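You operate a simulated robot arm through the tools that you are given. There is no shell and no other tool.

You are at the controls of a simulated two-armed robot. One attempt, no reset.

TASK
Test both narrow boards for damp and lay each in the tray that fits.
Fine: set the blue switch to the board's wood for its test; dry is up to 22 %.

The check looks at the end state, three seconds after you hand in, the way a careful person would. Anything else that was tipped, shoved, dropped, spilled or broken makes it a failure.

THE ROBOT
Two 7-joint arms with two-finger grippers on one trunk that stands fixed in place. Base frame: the origin is at the foot of the trunk, x ahead of it, y to its left, z up; the work surface is at about z = 800. Readings come in mm, rad, newtons and seconds.
The left shoulder is at [134, 175, 937], the right one opposite. With the tool pointing down near the work surface each hand reaches from about 100 to 920 mm from the base axis, measured 20 degrees to its own side. Payload 2.94 kg a hand.
The TCP of each hand is the grasp point between the finger pads, 30 mm short of the fingertips. In the tool frame z runs along the fingers and y along their closing line. Largest opening 138 mm; the body of the gripper starts 109 mm behind the TCP.
Orientation is told as [roll, pitch, yaw] about the base's x, y, z axes, in that order, counted from this pose: with the fingers straight down and closing along the base's y, the tool's x points along the base's -x, its y along +y and its z along -z.

THE INTERFACE
- The arms move only by the tool play_rows. It takes "left_plan", "right_plan" or both (then of equal length, played together; a hand with none holds still); each is a list of rows, each an object (a shift or turn left out is 0, a gripper value left out holds the last) with "hand": the finger opening in mm, from 0 to 138; "linear": the shift along the tool's x, y, z in mm, a list of three; "angular": the turn, a rotation vector about the tool's x, y, z in rad, a list of three. In form: [{"hand": hand, "linear": [x, y, z], "angular": [wx, wy, wz]}, ...]. A call has 1 to 20 rows; each row is the pose to reach, as a shift and turn from the pose commanded when the call began, along the tool's axes at that moment. Each row takes 0.2 s and may step no farther than 50 mm and 0.15 rad from the row before; otherwise, or with a gripper value out of range, the whole call is refused. Where a pose cannot be reached the arm comes as near as it can. A force on the tool above 40 N (or 10 N above the force at the start of the call, whichever is more), or a blocked arm, ends the call early, and 0.2 s more pass. The fingers move at their own pace and stop on an object; they squeeze with about 27 N. The grip force told is the motor's: it shows also when the fingers shut on nothing. Time passes only in rows, and 0.2 s behind the last, so rows that repeat a pose let the fingers close. The reply holds the time, the measured pose of the TCP, the force on the tool along the base axes, the opening and the grip force, in the units named above and with some noise, with the torque about the TCP (base axes, N m) and any sound that the robot's microphone picked up.
- Cameras (640 x 400 px; columns grow to the right, rows downward): "scene" is now at [292, -15.7, 1385.2]; the picture's right is [-0.28, -0.96, 0.00], its down [-0.84, 0.25, -0.48] and it looks along [0.46, -0.14, -0.88] (base axes); focal length 214 px, centre (320, 200). "left" rides on the left gripper at [71, -19, -146] in its tool frame; the picture's right is [0.26, 0.96, 0.00], its down [-0.85, 0.23, -0.48] and it looks along [-0.46, 0.13, 0.88] (tool axes); focal length 280 px, centre (320, 200). "right" rides on the right gripper at [71, 19, -146] in its tool frame; the picture's right is [-0.26, 0.97, 0.00], its down [-0.85, -0.23, -0.48] and it looks along [-0.46, -0.12, 0.88] (tool axes); focal length 280 px, centre (320, 200). There is no depth. A picture from a camera that has moved, and an enlarged one, comes with that camera's place and axes in the base frame and with its lens.
- get_image(camera): a new picture of that camera. The clock stands still meanwhile.
- raise_lower(by): slides the trunk up (or, below 0, down) by that many mm; the arms and the scene camera ride with it, the base frame stays. It gives what a move gives, with no picture.
- pan_tilt(pan, tilt): turns the head with the scene camera to pan (to the left, within 2.094 rad either way) and tilt (down, from -0.506 to 1.204), counted from straight ahead of the robot. It gives what a move gives.
- close_up(camera, box): a new picture of the part [left, top, right, bottom] of that camera's present view, enlarged. The clock stands still meanwhile.
- finish_job(): hands the job in; it is judged then, once.

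Places have to be worked out from the pictures, the camera data and where the tool is seen. Open the grippers and draw the arms clear of the work before you hand the job in, unless the task says otherwise.

The tools are called after "Call:" as name(argument=value, ...) on one line, values as JSON. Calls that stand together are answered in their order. play_rows: Moves the arms, as the interface text tells. Its arguments: {"type":"object","properties":{"left_plan":{"type":"array"},"right_plan":{"type":"array"}},"required":[]} The other tools are called the same way: raise_lower (by) slides the trunk up or down; pan_tilt (pan, tilt) turns the head that bears the scene camera; get_image (camera) takes a picture; close_up (camera, box) takes an enlarged picture of a part of a camera's view; finish_job () hands the job in.

At the start:

```text
t: 0.0
left_eef_pos: [477.8, 177.7, 1112.6]
left_orientation: [0.0, -0.001, 0.001]
left_contact_force: [0.5, 0.9, 0.2]
left_ft_torque: [-0.03, -0.03, 0.03]
left_width: 138.2
left_gripper_force: 0.0
right_eef_pos: [455.7, -228.9, 1121.0]
right_orientation: [0.0, -0.001, 0.001]
right_contact_force: [-0.3, -0.2, 0.2]
right_ft_torque: [0.01, -0.01, 0.06]
right_width: 138.0
right_gripper_force: 0.1
trunk travel left (down, up): [-115.0, 619.0]
head pan, tilt: [-0.288, 1.073]
```

scene: 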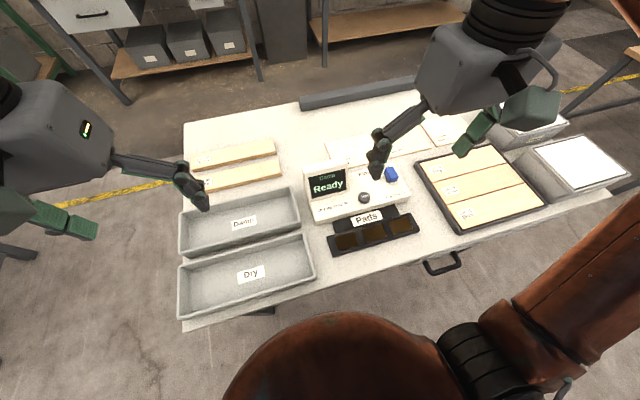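
right: 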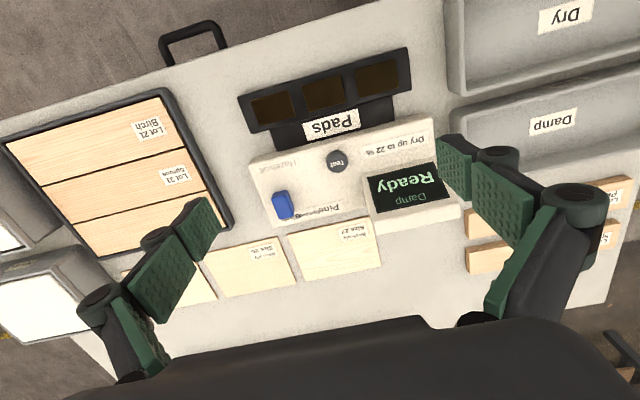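
left: 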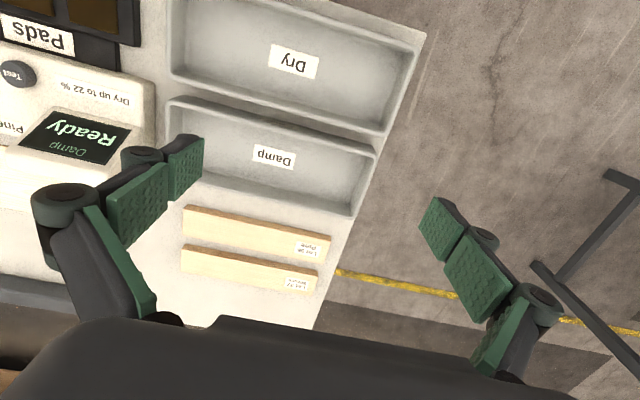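

I see two narrow boards at the far left of the table, the Damp and Dry trays, and a damp meter with a blue switch, a Test button and pads. I'll enlarge each area before planning anything.

Call:
close_up(camera="scene", box=[290, 130, 430, 260])

Call:
close_up(camera="scene", box=[170, 120, 320, 320])

Call:
close_up(camera="right", box=[230, 40, 470, 240])

Call:
close_up(camera="left", box=[160, 190, 360, 310])

```text
3.08 times, centred on (360, 195) of scene
camera zoom: at [292.0, -15.7, 1385.2], right [-0.28, -0.96, 0.0], down [-0.84, 0.25, -0.48], along [0.46, -0.14, -0.88], focal length 660 px, centre (197, 215)
```

zoom: 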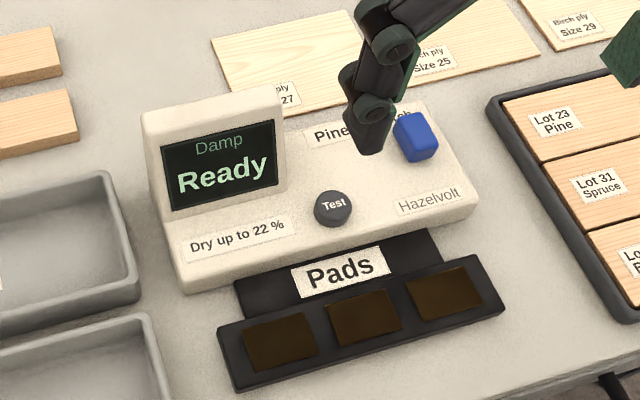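

```text
2.00 times, centred on (245, 220) of scene
camera zoom: at [292.0, -15.7, 1385.2], right [-0.28, -0.96, 0.0], down [-0.84, 0.25, -0.48], along [0.46, -0.14, -0.88], focal length 429 px, centre (470, 160)
```

zoom: 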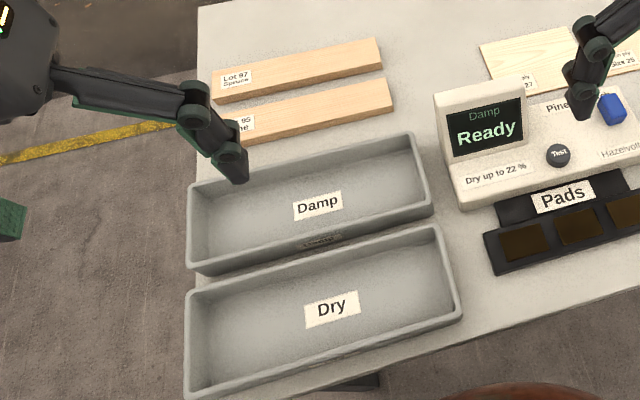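

```text
2.00 times, centred on (350, 140) of right
camera zoom: at [386.6, -210.6, 1264.6], right [0.26, 0.97, 0.0], down [0.85, -0.23, 0.48], along [0.46, -0.12, -0.88], focal length 561 px, centre (260, 320)
```

zoom: 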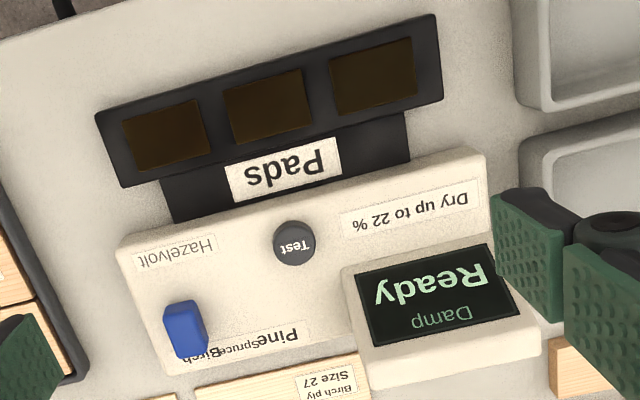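

```text
3.20 times, centred on (260, 250) of left
camera zoom: at [408.9, 156.9, 1260.0], right [-0.26, 0.96, 0.0], down [0.85, 0.23, 0.48], along [0.46, 0.13, -0.88], focal length 897 px, centre (512, 40)
```

zoom: 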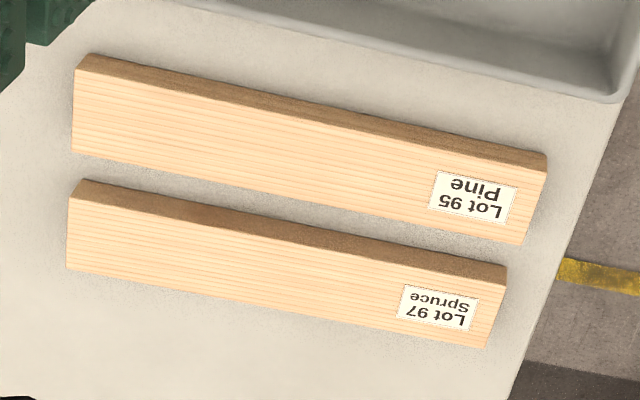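

The two narrow boards read Lot 95 Pine and Lot 97 Spruce, and the switch is at the Birch end. I'll zoom in on the switch and pads to see how they work.

Call:
close_up(camera="right", box=[250, 150, 360, 230])

Call:
close_up(camera="right", box=[230, 40, 430, 160])

Call:
close_up(camera="scene", box=[350, 150, 420, 210])

```text
5.00 times, centred on (305, 190) of right
camera zoom: at [386.6, -210.6, 1264.6], right [0.26, 0.97, 0.0], down [0.85, -0.23, 0.48], along [0.46, -0.12, -0.88], focal length 1402 px, centre (395, 250)
```

zoom: 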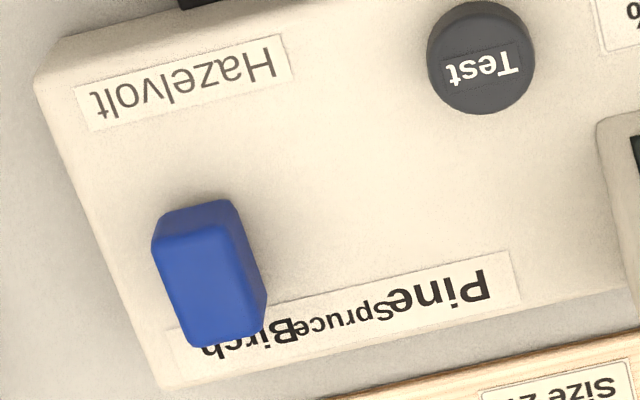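

```text
3.20 times, centred on (330, 100) of right
camera zoom: at [386.6, -210.6, 1264.6], right [0.26, 0.97, 0.0], down [0.85, -0.23, 0.48], along [0.46, -0.12, -0.88], focal length 897 px, centre (288, 520)
```

zoom: 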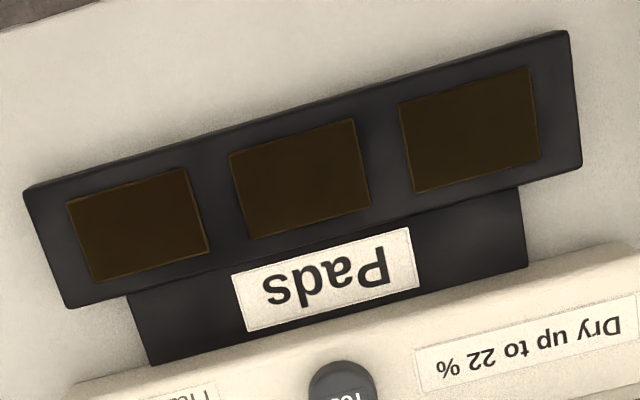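

```text
6.67 times, centred on (385, 180) of scene
camera zoom: at [292.0, -15.7, 1385.2], right [-0.28, -0.96, 0.0], down [-0.84, 0.25, -0.48], along [0.46, -0.14, -0.88], focal length 1430 px, centre (-113, 333)
```

zoom: 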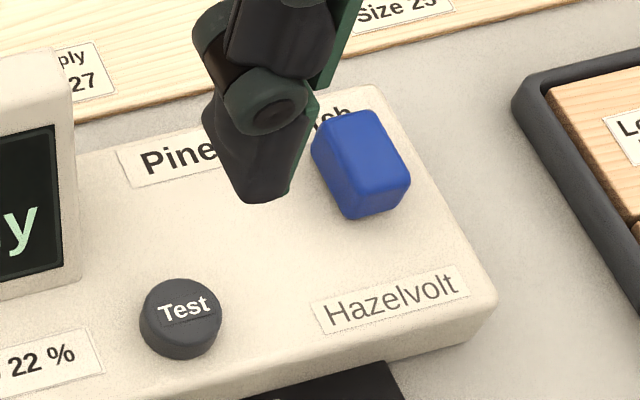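

The switch is a blue block at about (597, -332), with Pine, Spruce and Birch labels about 36 mm apart along y. It looks like a slider, so I'll lower the right hand with its fingers open for a closer look.

Call:
play_rows(right_plan=[{"linear": [-15, -20, 30]}, {"linear": [-30, -40, 60]}, {"linear": [-45, -60, 90]}, {"linear": [-60, -81, 121]}, {"linear": [-60, -81, 121]}])

Call:
get_image(camera="right")

Call:
get_image(camera="scene")

```text
t: 1.2
left_eef_pos: [479.2, 177.2, 1114.2]
left_orientation: [0.001, 0.001, 0.002]
left_contact_force: [-0.2, -0.8, 0.4]
left_ft_torque: [0.0, 0.0, -0.02]
left_width: 137.9
left_gripper_force: 0.1
right_eef_pos: [516.7, -309.8, 997.6]
right_orientation: [0.001, 0.0, 0.002]
right_contact_force: [0.6, 0.2, -0.2]
right_ft_torque: [0.01, -0.02, 0.0]
right_width: 137.8
right_gripper_force: 0.0
trunk travel left (down, up): [-115.0, 619.0]
head pan, tilt: [-0.288, 1.073]
```

```text
taken
camera right: at [446.6, -292.0, 1143.9], right [0.26, 0.97, 0.0], down [0.85, -0.23, 0.48], along [0.46, -0.12, -0.88], focal length 280 px, centre (320, 200)
```

right: 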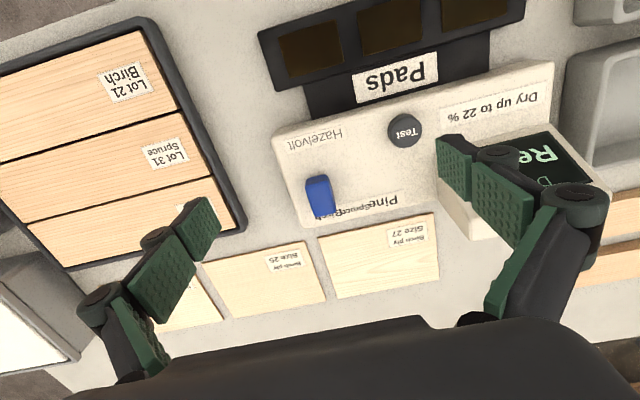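

```text
taken
camera scene: at [291.5, -15.4, 1385.5], right [-0.28, -0.96, 0.0], down [-0.84, 0.25, -0.48], along [0.46, -0.14, -0.88], focal length 214 px, centre (320, 200)
```

scene: 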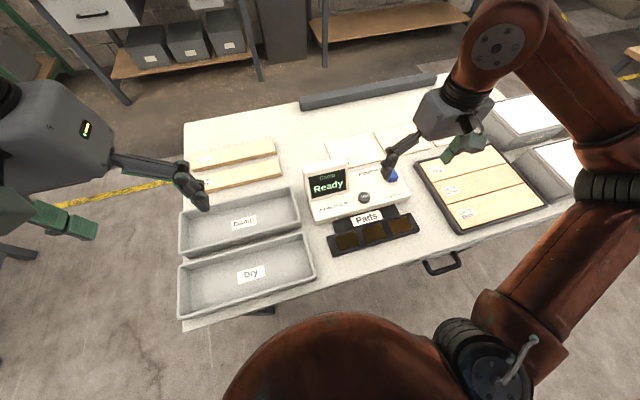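

Call:
close_up(camera="right", box=[260, 100, 460, 230])

Call:
close_up(camera="right", box=[290, 160, 350, 230])

```text
3.08 times, centred on (360, 165) of right
camera zoom: at [446.6, -292.0, 1143.9], right [0.26, 0.97, 0.0], down [0.85, -0.23, 0.48], along [0.46, -0.12, -0.88], focal length 863 px, centre (197, 308)
```

zoom: 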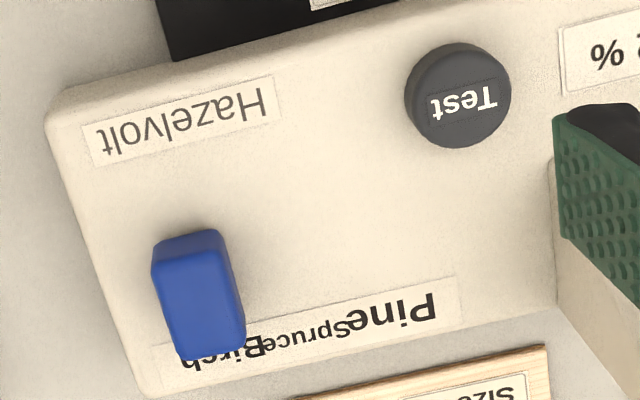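

```text
5.71 times, centred on (320, 195) of right
camera zoom: at [446.6, -292.0, 1143.9], right [0.26, 0.97, 0.0], down [0.85, -0.23, 0.48], along [0.46, -0.12, -0.88], focal length 1602 px, centre (320, 229)
```

zoom: 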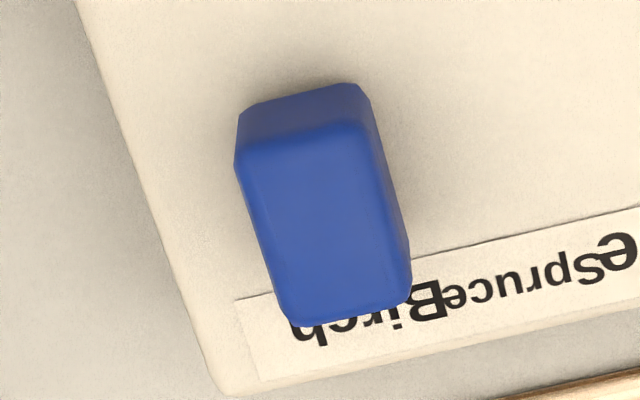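

The block is a rounded slider, about 25 mm wide in y and 40 mm long in x. I need better heights, so I'll move the right hand sideways to get a wide stereo baseline on the switch and button.

Call:
play_rows(right_plan=[{"linear": [-5, -45, 0]}, {"linear": [-10, -90, 0]}, {"linear": [-15, -135, 0]}, {"linear": [-20, -180, 0]}, {"linear": [-20, -200, 0]}, {"linear": [-20, -200, 0]}])

Call:
get_image(camera="right")

Call:
get_image(camera="scene")

```text
t: 2.6
left_eef_pos: [479.9, 176.1, 1112.4]
left_orientation: [0.0, -0.001, 0.0]
left_contact_force: [0.5, 0.0, 0.6]
left_ft_torque: [-0.03, -0.05, -0.02]
left_width: 138.1
left_gripper_force: 0.1
right_eef_pos: [534.8, -508.8, 997.9]
right_orientation: [-0.001, -0.001, -0.003]
right_contact_force: [0.3, 0.4, -0.7]
right_ft_torque: [0.0, 0.01, -0.03]
right_width: 138.1
right_gripper_force: 0.0
right hand out of reach, approached as far as the arm can: row 5
trunk travel left (down, up): [-115.0, 619.0]
head pan, tilt: [-0.288, 1.073]
```

```text
taken
camera right: at [465.1, -489.2, 1142.9], right [0.27, 0.96, 0.0], down [0.85, -0.23, 0.48], along [0.46, -0.13, -0.88], focal length 280 px, centre (320, 200)
```

right: 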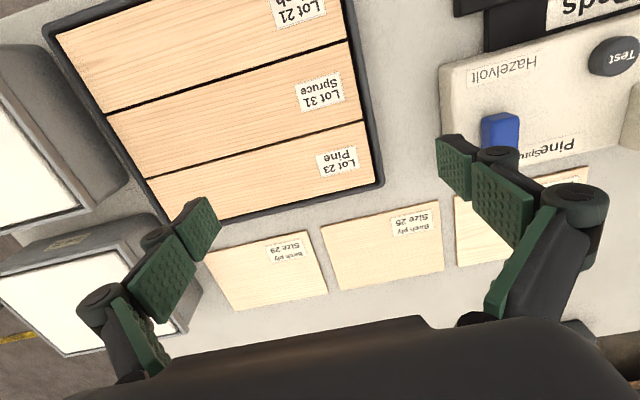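

```text
taken
camera scene: at [292.1, -16.1, 1385.2], right [-0.28, -0.96, 0.0], down [-0.84, 0.25, -0.48], along [0.46, -0.14, -0.88], focal length 214 px, centre (320, 200)
```

scene: 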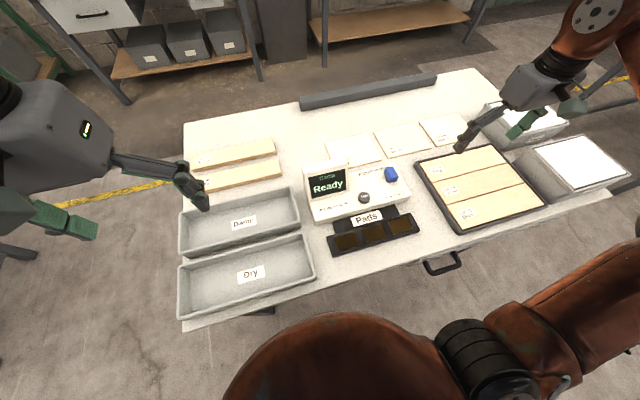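

Both cameras now see the device clearly from well-separated viewpoints, so I'll enlarge both.

Call:
close_up(camera="right", box=[440, 10, 640, 170])

Call:
close_up(camera="scene", box=[300, 150, 420, 260])

Call:
close_up(camera="scene", box=[345, 155, 415, 210])

```text
2.50 times, centred on (540, 90) of right
camera zoom: at [465.1, -489.2, 1142.9], right [0.27, 0.96, 0.0], down [0.85, -0.23, 0.48], along [0.46, -0.13, -0.88], focal length 701 px, centre (-230, 475)
```

zoom: 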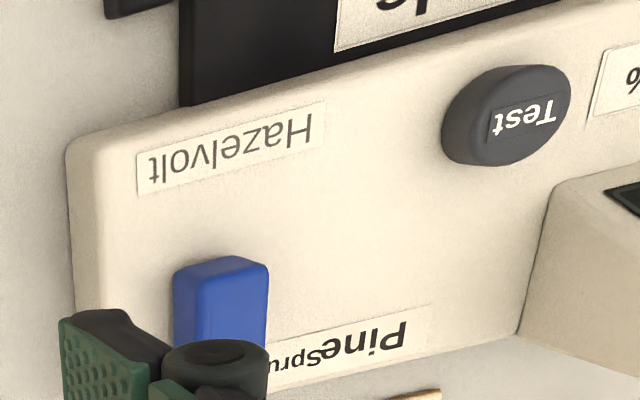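

```text
3.64 times, centred on (360, 205) of scene
camera zoom: at [292.1, -16.1, 1385.2], right [-0.28, -0.96, 0.0], down [-0.84, 0.25, -0.48], along [0.46, -0.14, -0.88], focal length 780 px, centre (174, 182)
```

zoom: 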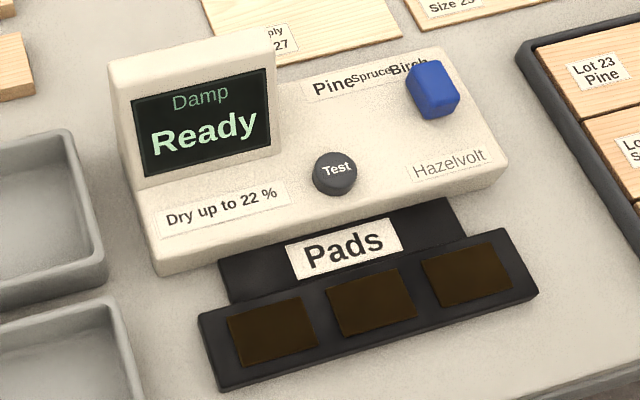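

```text
7.27 times, centred on (380, 182) of scene
camera zoom: at [292.1, -16.1, 1385.2], right [-0.28, -0.96, 0.0], down [-0.84, 0.25, -0.48], along [0.46, -0.14, -0.88], focal length 1560 px, centre (-116, 327)
```

zoom: 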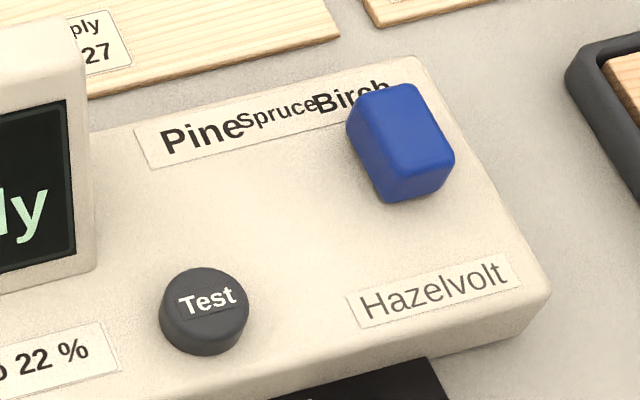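

I want sharper corners on the block and button for triangulating, so I'll enlarge further.

Call:
close_up(camera="right", box=[470, 100, 540, 155])

Call:
close_up(camera="scene", box=[375, 160, 410, 190])

Call:
close_up(camera="right", box=[570, 20, 640, 90])

```text
7.27 times, centred on (505, 128) of right
camera zoom: at [465.1, -489.2, 1142.9], right [0.27, 0.96, 0.0], down [0.85, -0.23, 0.48], along [0.46, -0.13, -0.88], focal length 2039 px, centre (-1026, 727)
```

zoom: 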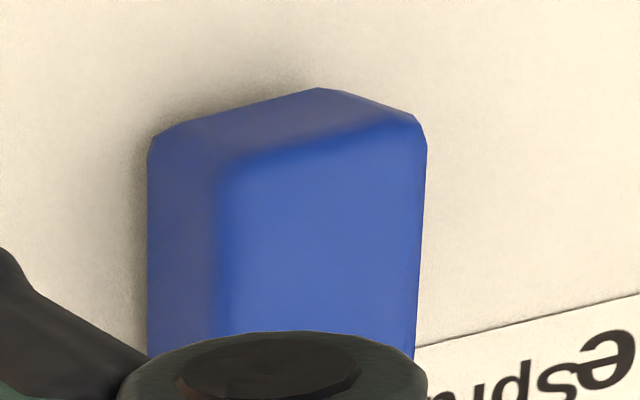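

```text
13.33 times, centred on (392, 175) of scene
camera zoom: at [292.1, -16.1, 1385.2], right [-0.28, -0.96, 0.0], down [-0.84, 0.25, -0.48], along [0.46, -0.14, -0.88], focal length 2860 px, centre (-647, 533)
```

zoom: 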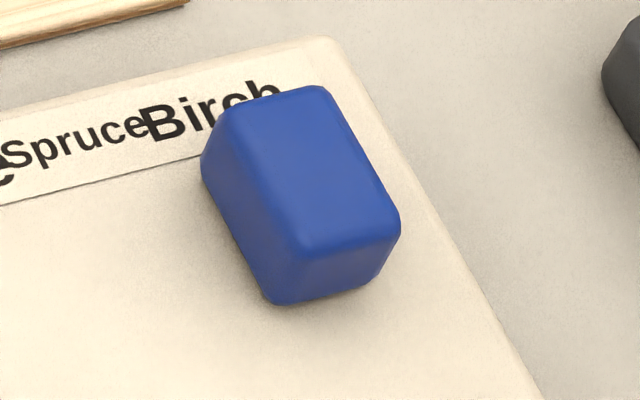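

```text
5.71 times, centred on (605, 55) of right
camera zoom: at [465.1, -489.2, 1142.9], right [0.27, 0.96, 0.0], down [0.85, -0.23, 0.48], along [0.46, -0.13, -0.88], focal length 1602 px, centre (-1309, 1029)
```

zoom: 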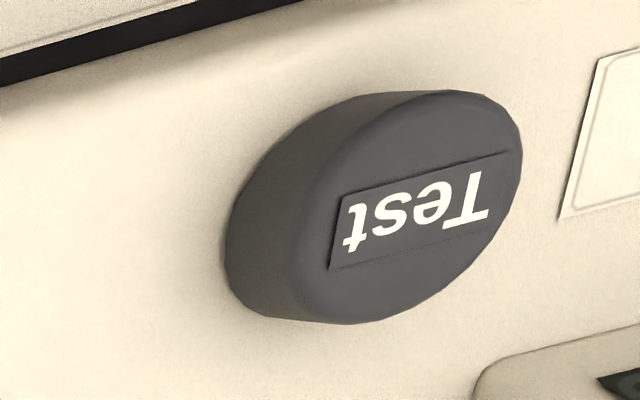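

Triangulated positions:

| Item | Position |
|---|---|
| Slider top | centre (594, -329), z ≈ 861; 25 mm wide in y |
| Meter top surface | z ≈ 838 |
| Test button | about (544, -223), top z ≈ 854 |
| Label centres, Pine / Spruce / Birch | y ≈ -258 / -292 / -329 |

I'll bring the right hand above the slider with the fingers narrowed to 60 mm.

Call:
play_rows(right_plan=[{"hand": 60, "linear": [-12, 36, 5]}, {"hand": 60, "linear": [-24, 72, 15]}, {"hand": 60, "linear": [-36, 110, 28]}, {"hand": 60, "linear": [-48, 146, 38]}, {"hand": 60, "linear": [-59, 180, 48]}, {"hand": 60, "linear": [-59, 180, 48]}, {"hand": 60, "linear": [-59, 180, 48]}])

Call:
get_image(camera="right")

Call:
get_image(camera="scene")

```text
t: 4.2
left_eef_pos: [478.2, 176.6, 1113.2]
left_orientation: [-0.001, 0.001, 0.003]
left_contact_force: [1.3, -0.1, 0.7]
left_ft_torque: [-0.03, 0.01, 0.02]
left_width: 137.7
left_gripper_force: 0.1
right_eef_pos: [595.7, -328.1, 948.3]
right_orientation: [0.0, 0.0, -0.002]
right_contact_force: [-0.6, 0.2, 0.9]
right_ft_torque: [-0.04, 0.03, -0.04]
right_width: 60.0
right_gripper_force: 0.1
trunk travel left (down, up): [-115.0, 619.0]
head pan, tilt: [-0.288, 1.073]
```

```text
taken
camera right: at [526.8, -310.2, 1093.5], right [0.26, 0.97, 0.0], down [0.85, -0.23, 0.48], along [0.46, -0.12, -0.88], focal length 280 px, centre (320, 200)
```

right: 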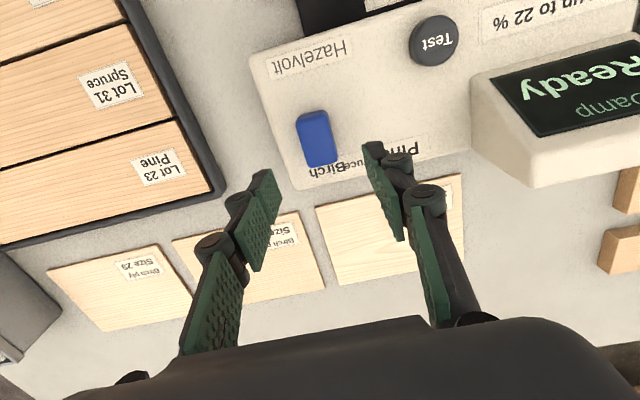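

```text
taken
camera scene: at [292.3, -15.6, 1385.1], right [-0.28, -0.96, 0.0], down [-0.84, 0.25, -0.48], along [0.46, -0.14, -0.88], focal length 214 px, centre (320, 200)
```

scene: 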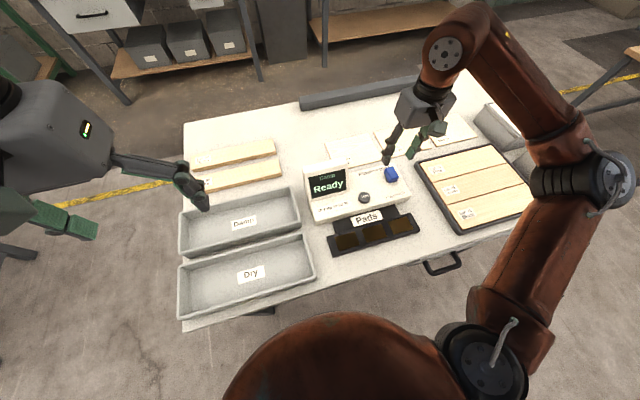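

The fingers straddle the slider in y at about -329 and the camera confirms the alignment. I'll go down 74 mm so the tips sit about 7 mm above the meter's surface.

Call:
play_rows(right_plan=[{"hand": 60, "linear": [1, -1, 25]}, {"hand": 60, "linear": [1, -1, 45]}, {"hand": 60, "linear": [1, -1, 60]}, {"hand": 60, "linear": [1, -1, 74]}, {"hand": 60, "linear": [1, -1, 74]}])

Call:
get_image(camera="right")

Call:
close_up(camera="scene", box=[340, 130, 440, 220])

```text
t: 5.4
left_eef_pos: [478.6, 176.4, 1114.2]
left_orientation: [0.001, -0.001, -0.001]
left_contact_force: [0.1, -0.4, 0.1]
left_ft_torque: [-0.01, 0.01, -0.01]
left_width: 137.9
left_gripper_force: 0.0
right_eef_pos: [594.4, -329.0, 874.1]
right_orientation: [0.0, -0.001, -0.001]
right_contact_force: [-0.2, 0.4, 0.0]
right_ft_torque: [0.01, 0.03, 0.02]
right_width: 60.2
right_gripper_force: 0.1
trunk travel left (down, up): [-115.0, 619.0]
head pan, tilt: [-0.288, 1.073]
```

```text
taken
camera right: at [524.5, -310.7, 1019.9], right [0.26, 0.97, 0.0], down [0.85, -0.23, 0.48], along [0.46, -0.12, -0.88], focal length 280 px, centre (320, 200)
```

right: 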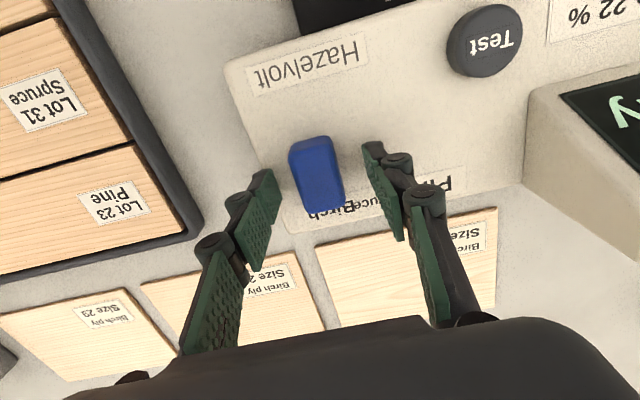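

```text
4.44 times, centred on (390, 175) of scene
camera zoom: at [291.9, -15.8, 1385.3], right [-0.28, -0.96, 0.0], down [-0.84, 0.25, -0.48], along [0.46, -0.14, -0.88], focal length 953 px, centre (9, 311)
```

zoom: 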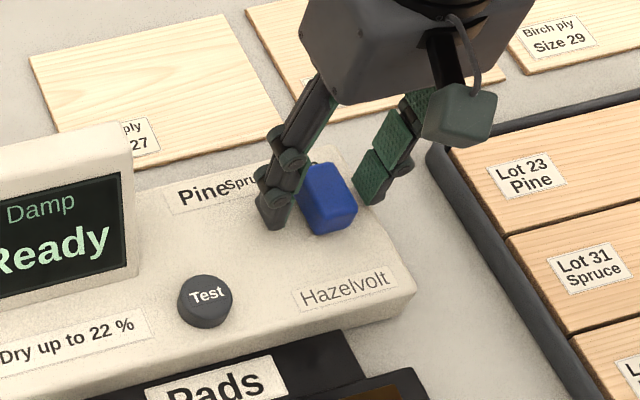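

The fingers are well placed on both sides of the slider with no contact force. I'll close on it now and check the width.

Call:
play_rows(right_plan=[{"hand": 20}, {"hand": 20}, {"hand": 20}, {"hand": 20}])

Call:
get_image(camera="right")

```text
t: 6.4
left_eef_pos: [479.4, 175.7, 1113.6]
left_orientation: [0.001, 0.0, 0.001]
left_contact_force: [0.3, -1.4, -0.4]
left_ft_torque: [0.0, -0.01, 0.01]
left_width: 137.9
left_gripper_force: 0.1
right_eef_pos: [593.7, -329.4, 872.6]
right_orientation: [0.001, -0.001, -0.002]
right_contact_force: [-0.4, -1.2, -0.8]
right_ft_torque: [-0.03, -0.07, -0.02]
right_width: 27.5
right_gripper_force: 45.0
trunk travel left (down, up): [-115.0, 619.0]
head pan, tilt: [-0.288, 1.073]
```

```text
taken
camera right: at [524.7, -310.8, 1019.8], right [0.26, 0.97, 0.0], down [0.85, -0.23, 0.48], along [0.46, -0.12, -0.88], focal length 280 px, centre (320, 200)
```

right: 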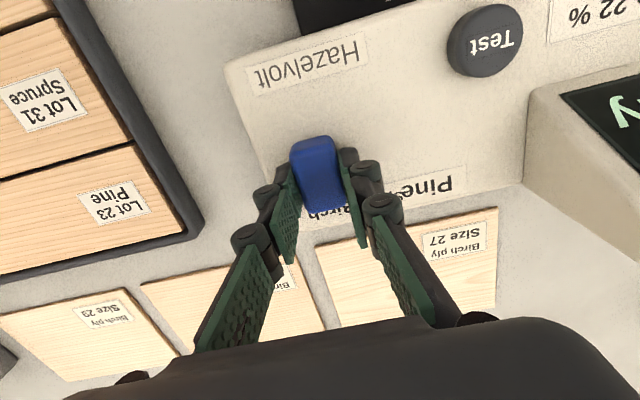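

The slider is held, 27 mm wide, with its centre at y = -329. I'll slide it gently in +y by one step first and watch the force.

Call:
play_rows(right_plan=[{"hand": 20, "linear": [0, 10, 0]}, {"hand": 20, "linear": [0, 20, 0]}, {"hand": 20, "linear": [0, 30, 0]}, {"hand": 20, "linear": [0, 36, 0]}, {"hand": 20, "linear": [0, 36, 0]}])

Call:
get_image(camera="right")

Call:
close_up(camera="scene", box=[300, 130, 440, 250])

```text
t: 7.6
left_eef_pos: [480.1, 176.7, 1113.5]
left_orientation: [0.001, 0.003, 0.001]
left_contact_force: [-0.6, -0.5, 0.5]
left_ft_torque: [0.02, -0.01, 0.01]
left_width: 137.7
left_gripper_force: 0.0
right_eef_pos: [594.7, -294.9, 874.0]
right_orientation: [0.001, 0.005, 0.001]
right_contact_force: [-1.3, 0.4, -13.4]
right_ft_torque: [0.11, 0.39, -0.03]
right_width: 27.4
right_gripper_force: 45.2
trunk travel left (down, up): [-115.0, 619.0]
head pan, tilt: [-0.288, 1.073]
```

```text
taken
camera right: at [525.1, -276.9, 1020.0], right [0.26, 0.97, 0.0], down [0.85, -0.23, 0.47], along [0.46, -0.12, -0.88], focal length 280 px, centre (320, 200)
```

right: 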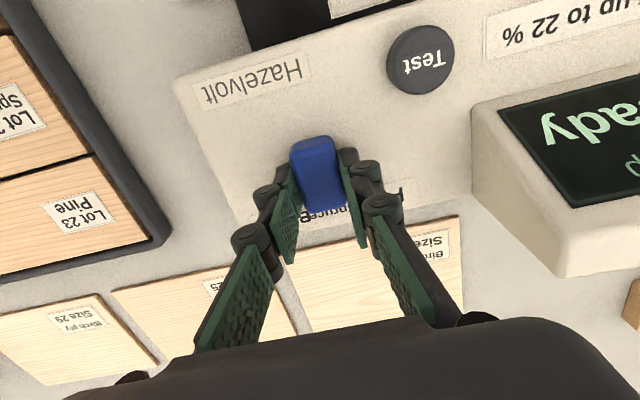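

```text
3.33 times, centred on (370, 190) of scene
camera zoom: at [293.2, -16.5, 1384.9], right [-0.28, -0.96, 0.0], down [-0.84, 0.25, -0.48], along [0.46, -0.14, -0.88], focal length 715 px, centre (153, 233)
```

zoom: 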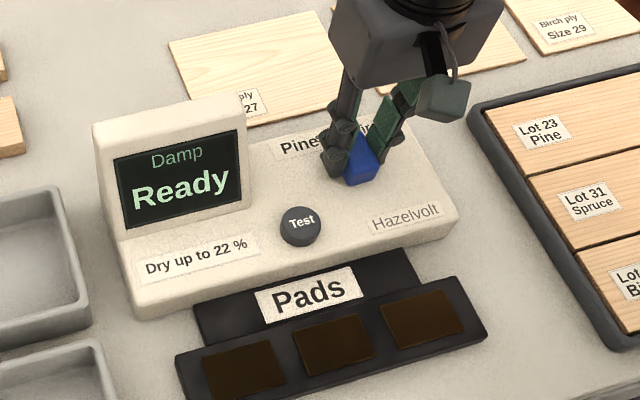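

The slider moved to Spruce smoothly, but there's about 13 N of vertical strain from the firm grip. I'll open the fingers to relieve it, then finish the travel as a loose push instead of a tight hold.

Call:
play_rows(right_plan=[{"hand": 44}, {"hand": 44}, {"hand": 44}])

Call:
get_image(camera="right")

Call:
close_up(camera="right", box=[260, 120, 420, 240])

```text
t: 8.4
left_eef_pos: [478.7, 176.9, 1112.8]
left_orientation: [0.002, 0.0, -0.001]
left_contact_force: [-0.6, 0.0, 0.2]
left_ft_torque: [0.0, 0.01, 0.0]
left_width: 137.9
left_gripper_force: 0.1
right_eef_pos: [595.0, -294.9, 876.1]
right_orientation: [0.002, 0.0, 0.001]
right_contact_force: [0.2, 0.4, 0.6]
right_ft_torque: [0.01, 0.0, 0.03]
right_width: 44.2
right_gripper_force: 0.1
trunk travel left (down, up): [-115.0, 619.0]
head pan, tilt: [-0.288, 1.073]
```

```text
taken
camera right: at [524.4, -276.5, 1021.1], right [0.26, 0.97, 0.0], down [0.85, -0.23, 0.48], along [0.46, -0.12, -0.88], focal length 280 px, centre (320, 200)
```

right: 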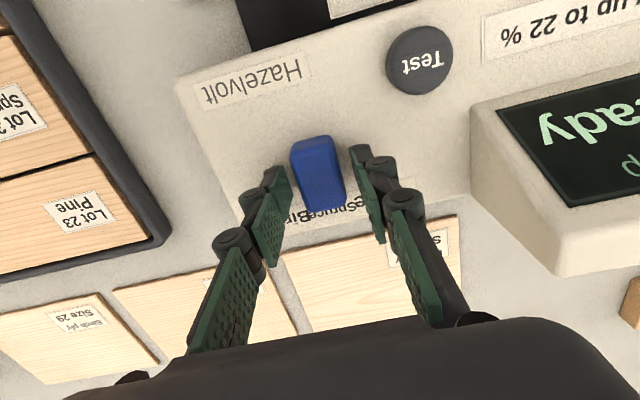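

```text
3.33 times, centred on (340, 180) of right
camera zoom: at [524.4, -276.5, 1021.1], right [0.26, 0.97, 0.0], down [0.85, -0.23, 0.48], along [0.46, -0.12, -0.88], focal length 935 px, centre (253, 267)
```

zoom: 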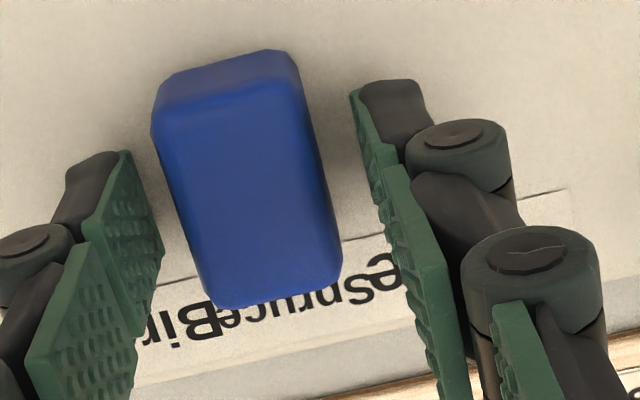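

The strain is gone and the slider stayed at Spruce, so I'll test the spruce board first. I'll lift the right hand clear and confirm the switch position from there.

Call:
play_rows(right_plan=[{"hand": 44, "linear": [0, 0, -30]}, {"hand": 44, "linear": [0, 0, -75]}, {"hand": 60, "linear": [20, -45, -100]}, {"hand": 80, "linear": [40, -90, -120]}, {"hand": 80, "linear": [60, -135, -130]}, {"hand": 80, "linear": [80, -170, -140]}, {"hand": 80, "linear": [80, -170, -140]}])

Call:
close_up(camera="scene", box=[300, 150, 420, 250])

Call:
get_image(camera="scene")

Call:
get_image(camera="right")

```text
refused: row 3 steps farther than a row can; nothing moved
```

```text
4.00 times, centred on (360, 200) of scene
camera zoom: at [292.2, -15.9, 1385.2], right [-0.28, -0.96, 0.0], down [-0.84, 0.25, -0.48], along [0.46, -0.14, -0.88], focal length 858 px, centre (160, 200)
```

zoom: 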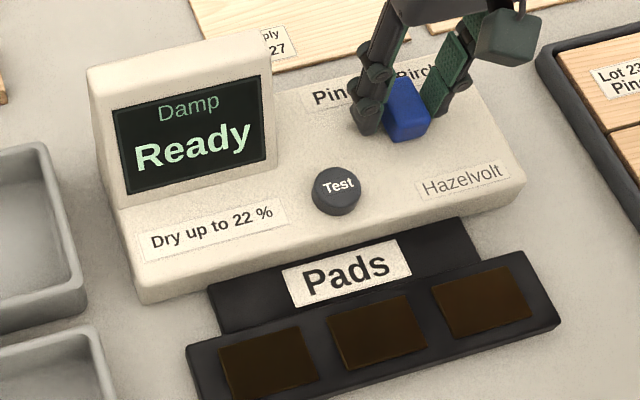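

```text
taken
camera scene: at [292.2, -15.9, 1385.2], right [-0.28, -0.96, 0.0], down [-0.84, 0.25, -0.48], along [0.46, -0.14, -0.88], focal length 214 px, centre (320, 200)
```

scene: 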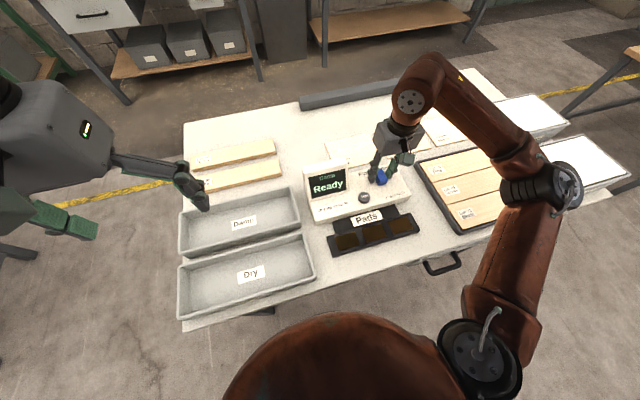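

```text
taken
camera right: at [524.4, -276.5, 1021.1], right [0.26, 0.97, 0.0], down [0.85, -0.23, 0.48], along [0.46, -0.12, -0.88], focal length 280 px, centre (320, 200)
```

right: 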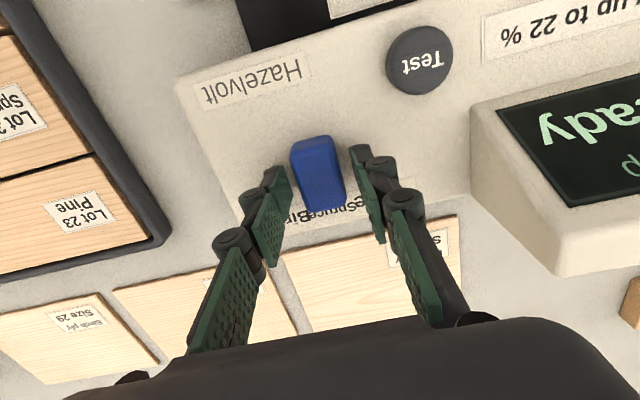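

The call was refused because one row stepped too far, and nothing moved. I'll lift straight up first, then go out to the right in shorter steps.

Call:
play_rows(right_plan=[{"hand": 44, "linear": [0, 0, -30]}, {"hand": 44, "linear": [0, 0, -65]}, {"hand": 60, "linear": [10, -30, -90]}, {"hand": 80, "linear": [25, -65, -110]}, {"hand": 80, "linear": [40, -100, -125]}, {"hand": 80, "linear": [60, -135, -130]}, {"hand": 80, "linear": [80, -170, -140]}, {"hand": 80, "linear": [80, -170, -140]}])

Call:
close_up(camera="scene", box=[300, 150, 420, 250])

Call:
get_image(camera="scene")

Call:
get_image(camera="right")

```text
t: 10.2
left_eef_pos: [478.1, 178.5, 1114.7]
left_orientation: [-0.002, 0.002, 0.002]
left_contact_force: [-0.6, -0.2, 0.0]
left_ft_torque: [-0.02, -0.02, -0.03]
left_width: 138.0
left_gripper_force: 0.0
right_eef_pos: [515.4, -465.2, 1016.6]
right_orientation: [0.001, -0.001, 0.002]
right_contact_force: [-0.2, -0.3, 1.2]
right_ft_torque: [-0.03, -0.02, 0.03]
right_width: 79.9
right_gripper_force: 0.1
right hand out of reach, approached as far as the arm can: row 7, 8
trunk travel left (down, up): [-115.0, 619.0]
head pan, tilt: [-0.288, 1.073]
```

```text
4.00 times, centred on (360, 200) of scene
camera zoom: at [291.2, -14.9, 1385.6], right [-0.28, -0.96, 0.0], down [-0.84, 0.25, -0.48], along [0.46, -0.14, -0.88], focal length 858 px, centre (160, 200)
```

zoom: 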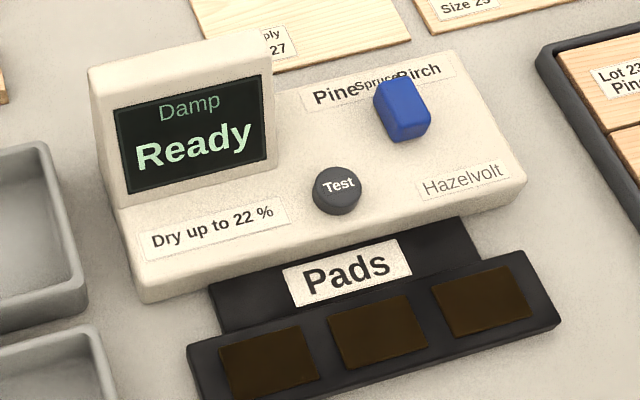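

```text
taken
camera scene: at [291.2, -14.9, 1385.6], right [-0.28, -0.96, 0.0], down [-0.84, 0.25, -0.48], along [0.46, -0.14, -0.88], focal length 214 px, centre (320, 200)
```

scene: 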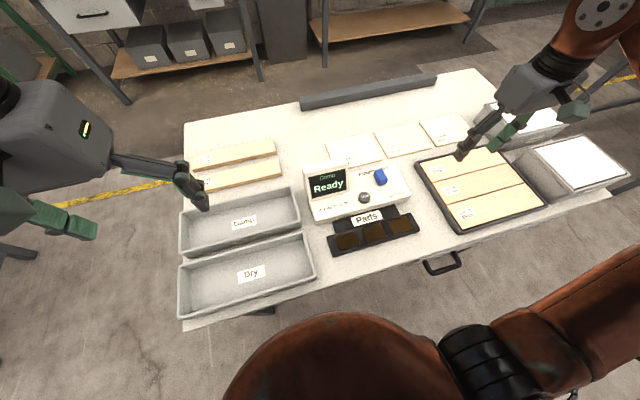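

```text
taken
camera right: at [445.2, -447.4, 1161.3], right [0.26, 0.97, 0.0], down [0.85, -0.23, 0.48], along [0.46, -0.12, -0.88], focal length 280 px, centre (320, 200)
```

right: 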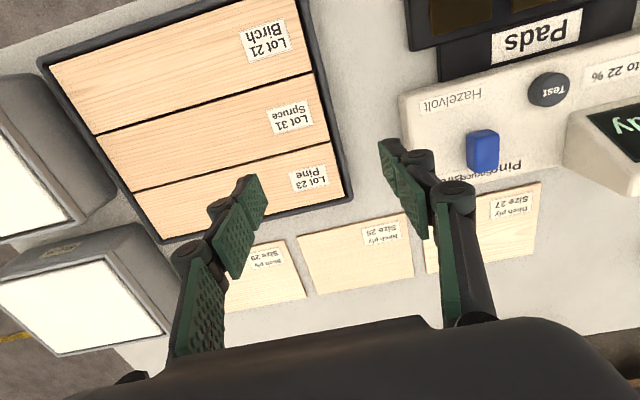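

The slider's top now sits at about (598, -292), right at the Spruce label. Next I'll take the left hand out over the boards, turning it -90° so the fingers close along x across them.

Call:
play_rows(left_plan=[{"hand": 130, "linear": [-23, -4, 9], "angular": [0, 0, 0.131]}, {"hand": 120, "linear": [-46, -8, 17], "angular": [0, 0, 0.262]}, {"hand": 110, "linear": [-70, -12, 26], "angular": [0, 0, 0.393]}, {"hand": 100, "linear": [-93, -16, 34], "angular": [0, 0, 0.524]}, {"hand": 90, "linear": [-117, -20, 43], "angular": [0, 0, 0.654]}, {"hand": 86, "linear": [-140, -24, 52], "angular": [0, 0, 0.785]}, {"hand": 86, "linear": [-163, -28, 60], "angular": [0, 0, 0.916]}, {"hand": 86, "linear": [-187, -32, 69], "angular": [0, 0, 1.047]}, {"hand": 86, "linear": [-210, -36, 77], "angular": [0, 0, 1.178]}, {"hand": 86, "linear": [-233, -40, 86], "angular": [0, 0, 1.309]}, {"hand": 86, "linear": [-257, -45, 94], "angular": [0, 0, 1.44]}, {"hand": 86, "linear": [-280, -49, 103], "angular": [0, 0, 1.571]}, {"hand": 86, "linear": [-280, -49, 103], "angular": [0, 0, 1.571]}])

Call:
get_image(camera="left")

Call:
get_image(camera="scene")

```text
t: 13.0
left_eef_pos: [446.3, 22.2, 929.1]
left_orientation: [0.001, -0.001, -1.566]
left_contact_force: [0.2, 0.9, -0.4]
left_ft_torque: [-0.04, -0.03, 0.0]
left_width: 86.2
left_gripper_force: 0.0
left hand out of reach, approached as far as the arm can: row 6, 7, 8, 9, 10, 11, 12, 13
right_eef_pos: [516.7, -466.6, 1014.3]
right_orientation: [0.0, -0.001, 0.001]
right_contact_force: [-1.0, 0.2, 0.0]
right_ft_torque: [0.0, -0.02, 0.01]
right_width: 79.7
right_gripper_force: 0.0
trunk travel left (down, up): [-115.0, 619.0]
head pan, tilt: [-0.288, 1.073]
```

```text
taken
camera left: at [427.8, 92.9, 1075.5], right [0.96, 0.26, 0.0], down [0.23, -0.85, 0.48], along [0.13, -0.46, -0.88], focal length 280 px, centre (320, 200)
```

left: 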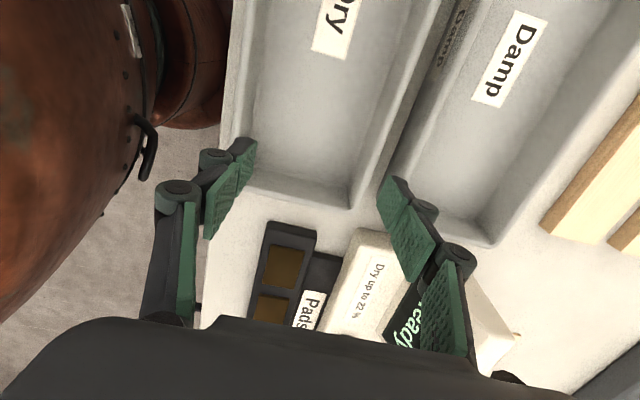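

```text
taken
camera scene: at [292.4, -16.1, 1385.2], right [-0.28, -0.96, 0.0], down [-0.84, 0.25, -0.48], along [0.46, -0.14, -0.88], focal length 214 px, centre (320, 200)
```

scene: 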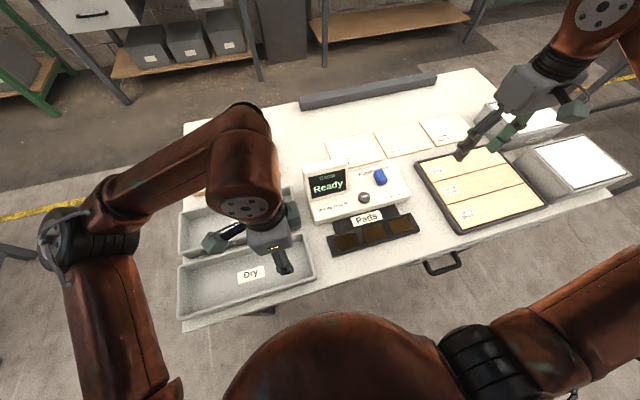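

The -90° turn was out of reach at that distance, so the arm ended at (446, 22, 929) without touching anything. I'll raise it a little to learn which commanded pose the next moves start from.

Call:
play_rows(left_plan=[{"hand": 86, "linear": [0, 0, -20]}, {"hand": 86, "linear": [0, 0, -40]}])

```text
t: 13.6
left_eef_pos: [435.6, 27.6, 966.1]
left_orientation: [0.0, 0.0, -1.568]
left_contact_force: [0.0, 0.0, 0.7]
left_ft_torque: [0.01, -0.04, -0.01]
left_width: 86.0
left_gripper_force: 0.1
left hand out of reach, approached as far as the arm can: row 2
right_eef_pos: [515.9, -467.5, 1015.5]
right_orientation: [0.001, 0.0, -0.002]
right_contact_force: [0.3, 0.5, 0.1]
right_ft_torque: [-0.04, -0.02, -0.01]
right_width: 80.1
right_gripper_force: 0.0
trunk travel left (down, up): [-115.0, 619.0]
head pan, tilt: [-0.288, 1.073]
```

Moves start from where the arm actually ended, which is useful. I'll unwind the yaw to 0 while backing up to the clear starting area, then try the opposite turn.

Call:
play_rows(left_plan=[{"hand": 86, "angular": [0, 0, -0.131]}, {"hand": 86, "angular": [0, 0, -0.262]}, {"hand": 86, "linear": [10, 2, -5], "angular": [0, 0, -0.393]}, {"hand": 86, "linear": [20, 4, -10], "angular": [0, 0, -0.524]}, {"hand": 86, "linear": [35, 8, -20], "angular": [0, 0, -0.654]}, {"hand": 86, "linear": [50, 13, -30], "angular": [0, 0, -0.785]}, {"hand": 86, "linear": [65, 18, -40], "angular": [0, 0, -0.916]}, {"hand": 86, "linear": [80, 23, -50], "angular": [0, 0, -1.047]}, {"hand": 86, "linear": [95, 28, -62], "angular": [0, 0, -1.178]}, {"hand": 86, "linear": [110, 33, -74], "angular": [0, 0, -1.309]}, {"hand": 86, "linear": [130, 38, -86], "angular": [0, 0, -1.44]}, {"hand": 86, "linear": [150, 43, -98], "angular": [0, 0, -1.568]}, {"hand": 86, "linear": [150, 43, -98], "angular": [0, 0, -1.568]}])

Call:
get_image(camera="scene")

```text
t: 16.4
left_eef_pos: [474.4, 179.3, 1059.0]
left_orientation: [-0.001, 0.001, 0.0]
left_contact_force: [0.3, 0.2, 0.4]
left_ft_torque: [-0.02, 0.01, 0.01]
left_width: 86.0
left_gripper_force: 0.0
right_eef_pos: [516.3, -466.8, 1014.4]
right_orientation: [0.003, 0.001, 0.001]
right_contact_force: [0.4, -0.5, 0.2]
right_ft_torque: [0.01, 0.03, 0.01]
right_width: 80.0
right_gripper_force: 0.0
trunk travel left (down, up): [-115.0, 619.0]
head pan, tilt: [-0.288, 1.073]
```

```text
taken
camera scene: at [292.4, -16.4, 1385.1], right [-0.28, -0.96, 0.0], down [-0.84, 0.25, -0.48], along [0.46, -0.14, -0.88], focal length 214 px, centre (320, 200)
```

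scene: 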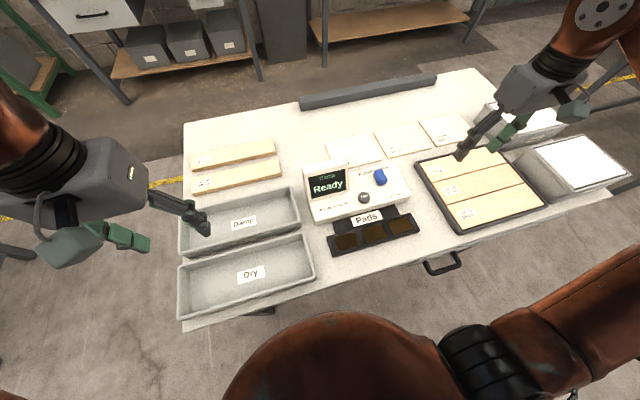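

The left hand is back at yaw 0 and nothing was disturbed. Now I'll try the +90° turn while moving out toward the boards at a safe height.

Call:
play_rows(left_plan=[{"hand": 86, "linear": [-10, -2, 0], "angular": [0, 0, -0.131]}, {"hand": 86, "linear": [-20, -5, 0], "angular": [0, 0, -0.262]}, {"hand": 86, "linear": [-35, -9, 5], "angular": [0, 0, -0.393]}, {"hand": 86, "linear": [-50, -13, 10], "angular": [0, 0, -0.524]}, {"hand": 86, "linear": [-70, -17, 15], "angular": [0, 0, -0.654]}, {"hand": 86, "linear": [-90, -21, 20], "angular": [0, 0, -0.785]}, {"hand": 86, "linear": [-112, -26, 25], "angular": [0, 0, -0.916]}, {"hand": 86, "linear": [-135, -31, 30], "angular": [0, 0, -1.047]}, {"hand": 86, "linear": [-157, -36, 35], "angular": [0, 0, -1.178]}, {"hand": 86, "linear": [-180, -41, 40], "angular": [0, 0, -1.309]}, {"hand": 86, "linear": [-203, -46, 45], "angular": [0, 0, -1.44]}, {"hand": 86, "linear": [-226, -51, 49], "angular": [0, 0, -1.571]}, {"hand": 86, "linear": [-226, -51, 49], "angular": [0, 0, -1.571]}])

Call:
get_image(camera="left")

Call:
get_image(camera="scene")

```text
t: 19.2
left_eef_pos: [695.9, 128.9, 1010.4]
left_orientation: [0.0, 0.0, 1.571]
left_contact_force: [0.4, -0.3, 0.4]
left_ft_torque: [0.01, -0.04, -0.02]
left_width: 86.1
left_gripper_force: 0.1
right_eef_pos: [514.5, -466.7, 1015.6]
right_orientation: [0.001, -0.001, 0.0]
right_contact_force: [0.9, -0.3, -0.1]
right_ft_torque: [-0.02, -0.03, 0.03]
right_width: 79.8
right_gripper_force: 0.1
trunk travel left (down, up): [-115.0, 619.0]
head pan, tilt: [-0.288, 1.073]
```

```text
taken
camera left: at [716.9, 57.6, 1157.0], right [-0.97, -0.26, 0.0], down [-0.23, 0.85, 0.48], along [-0.12, 0.46, -0.88], focal length 280 px, centre (320, 200)
```

left: 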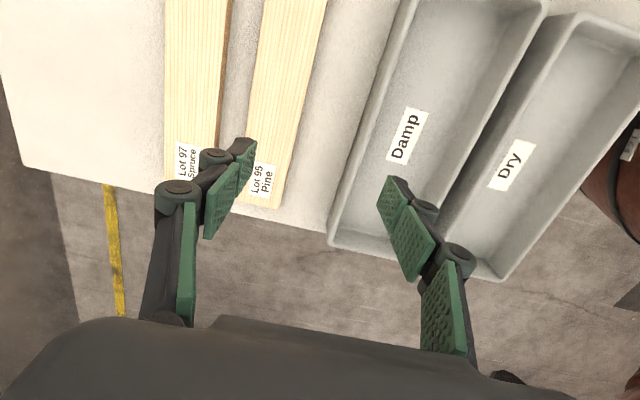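

```text
taken
camera scene: at [291.6, -15.9, 1385.4], right [-0.28, -0.96, 0.0], down [-0.84, 0.25, -0.48], along [0.46, -0.14, -0.88], focal length 214 px, centre (320, 200)
```

scene: 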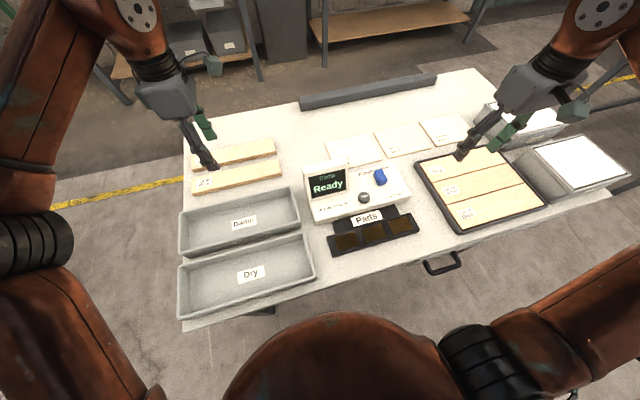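

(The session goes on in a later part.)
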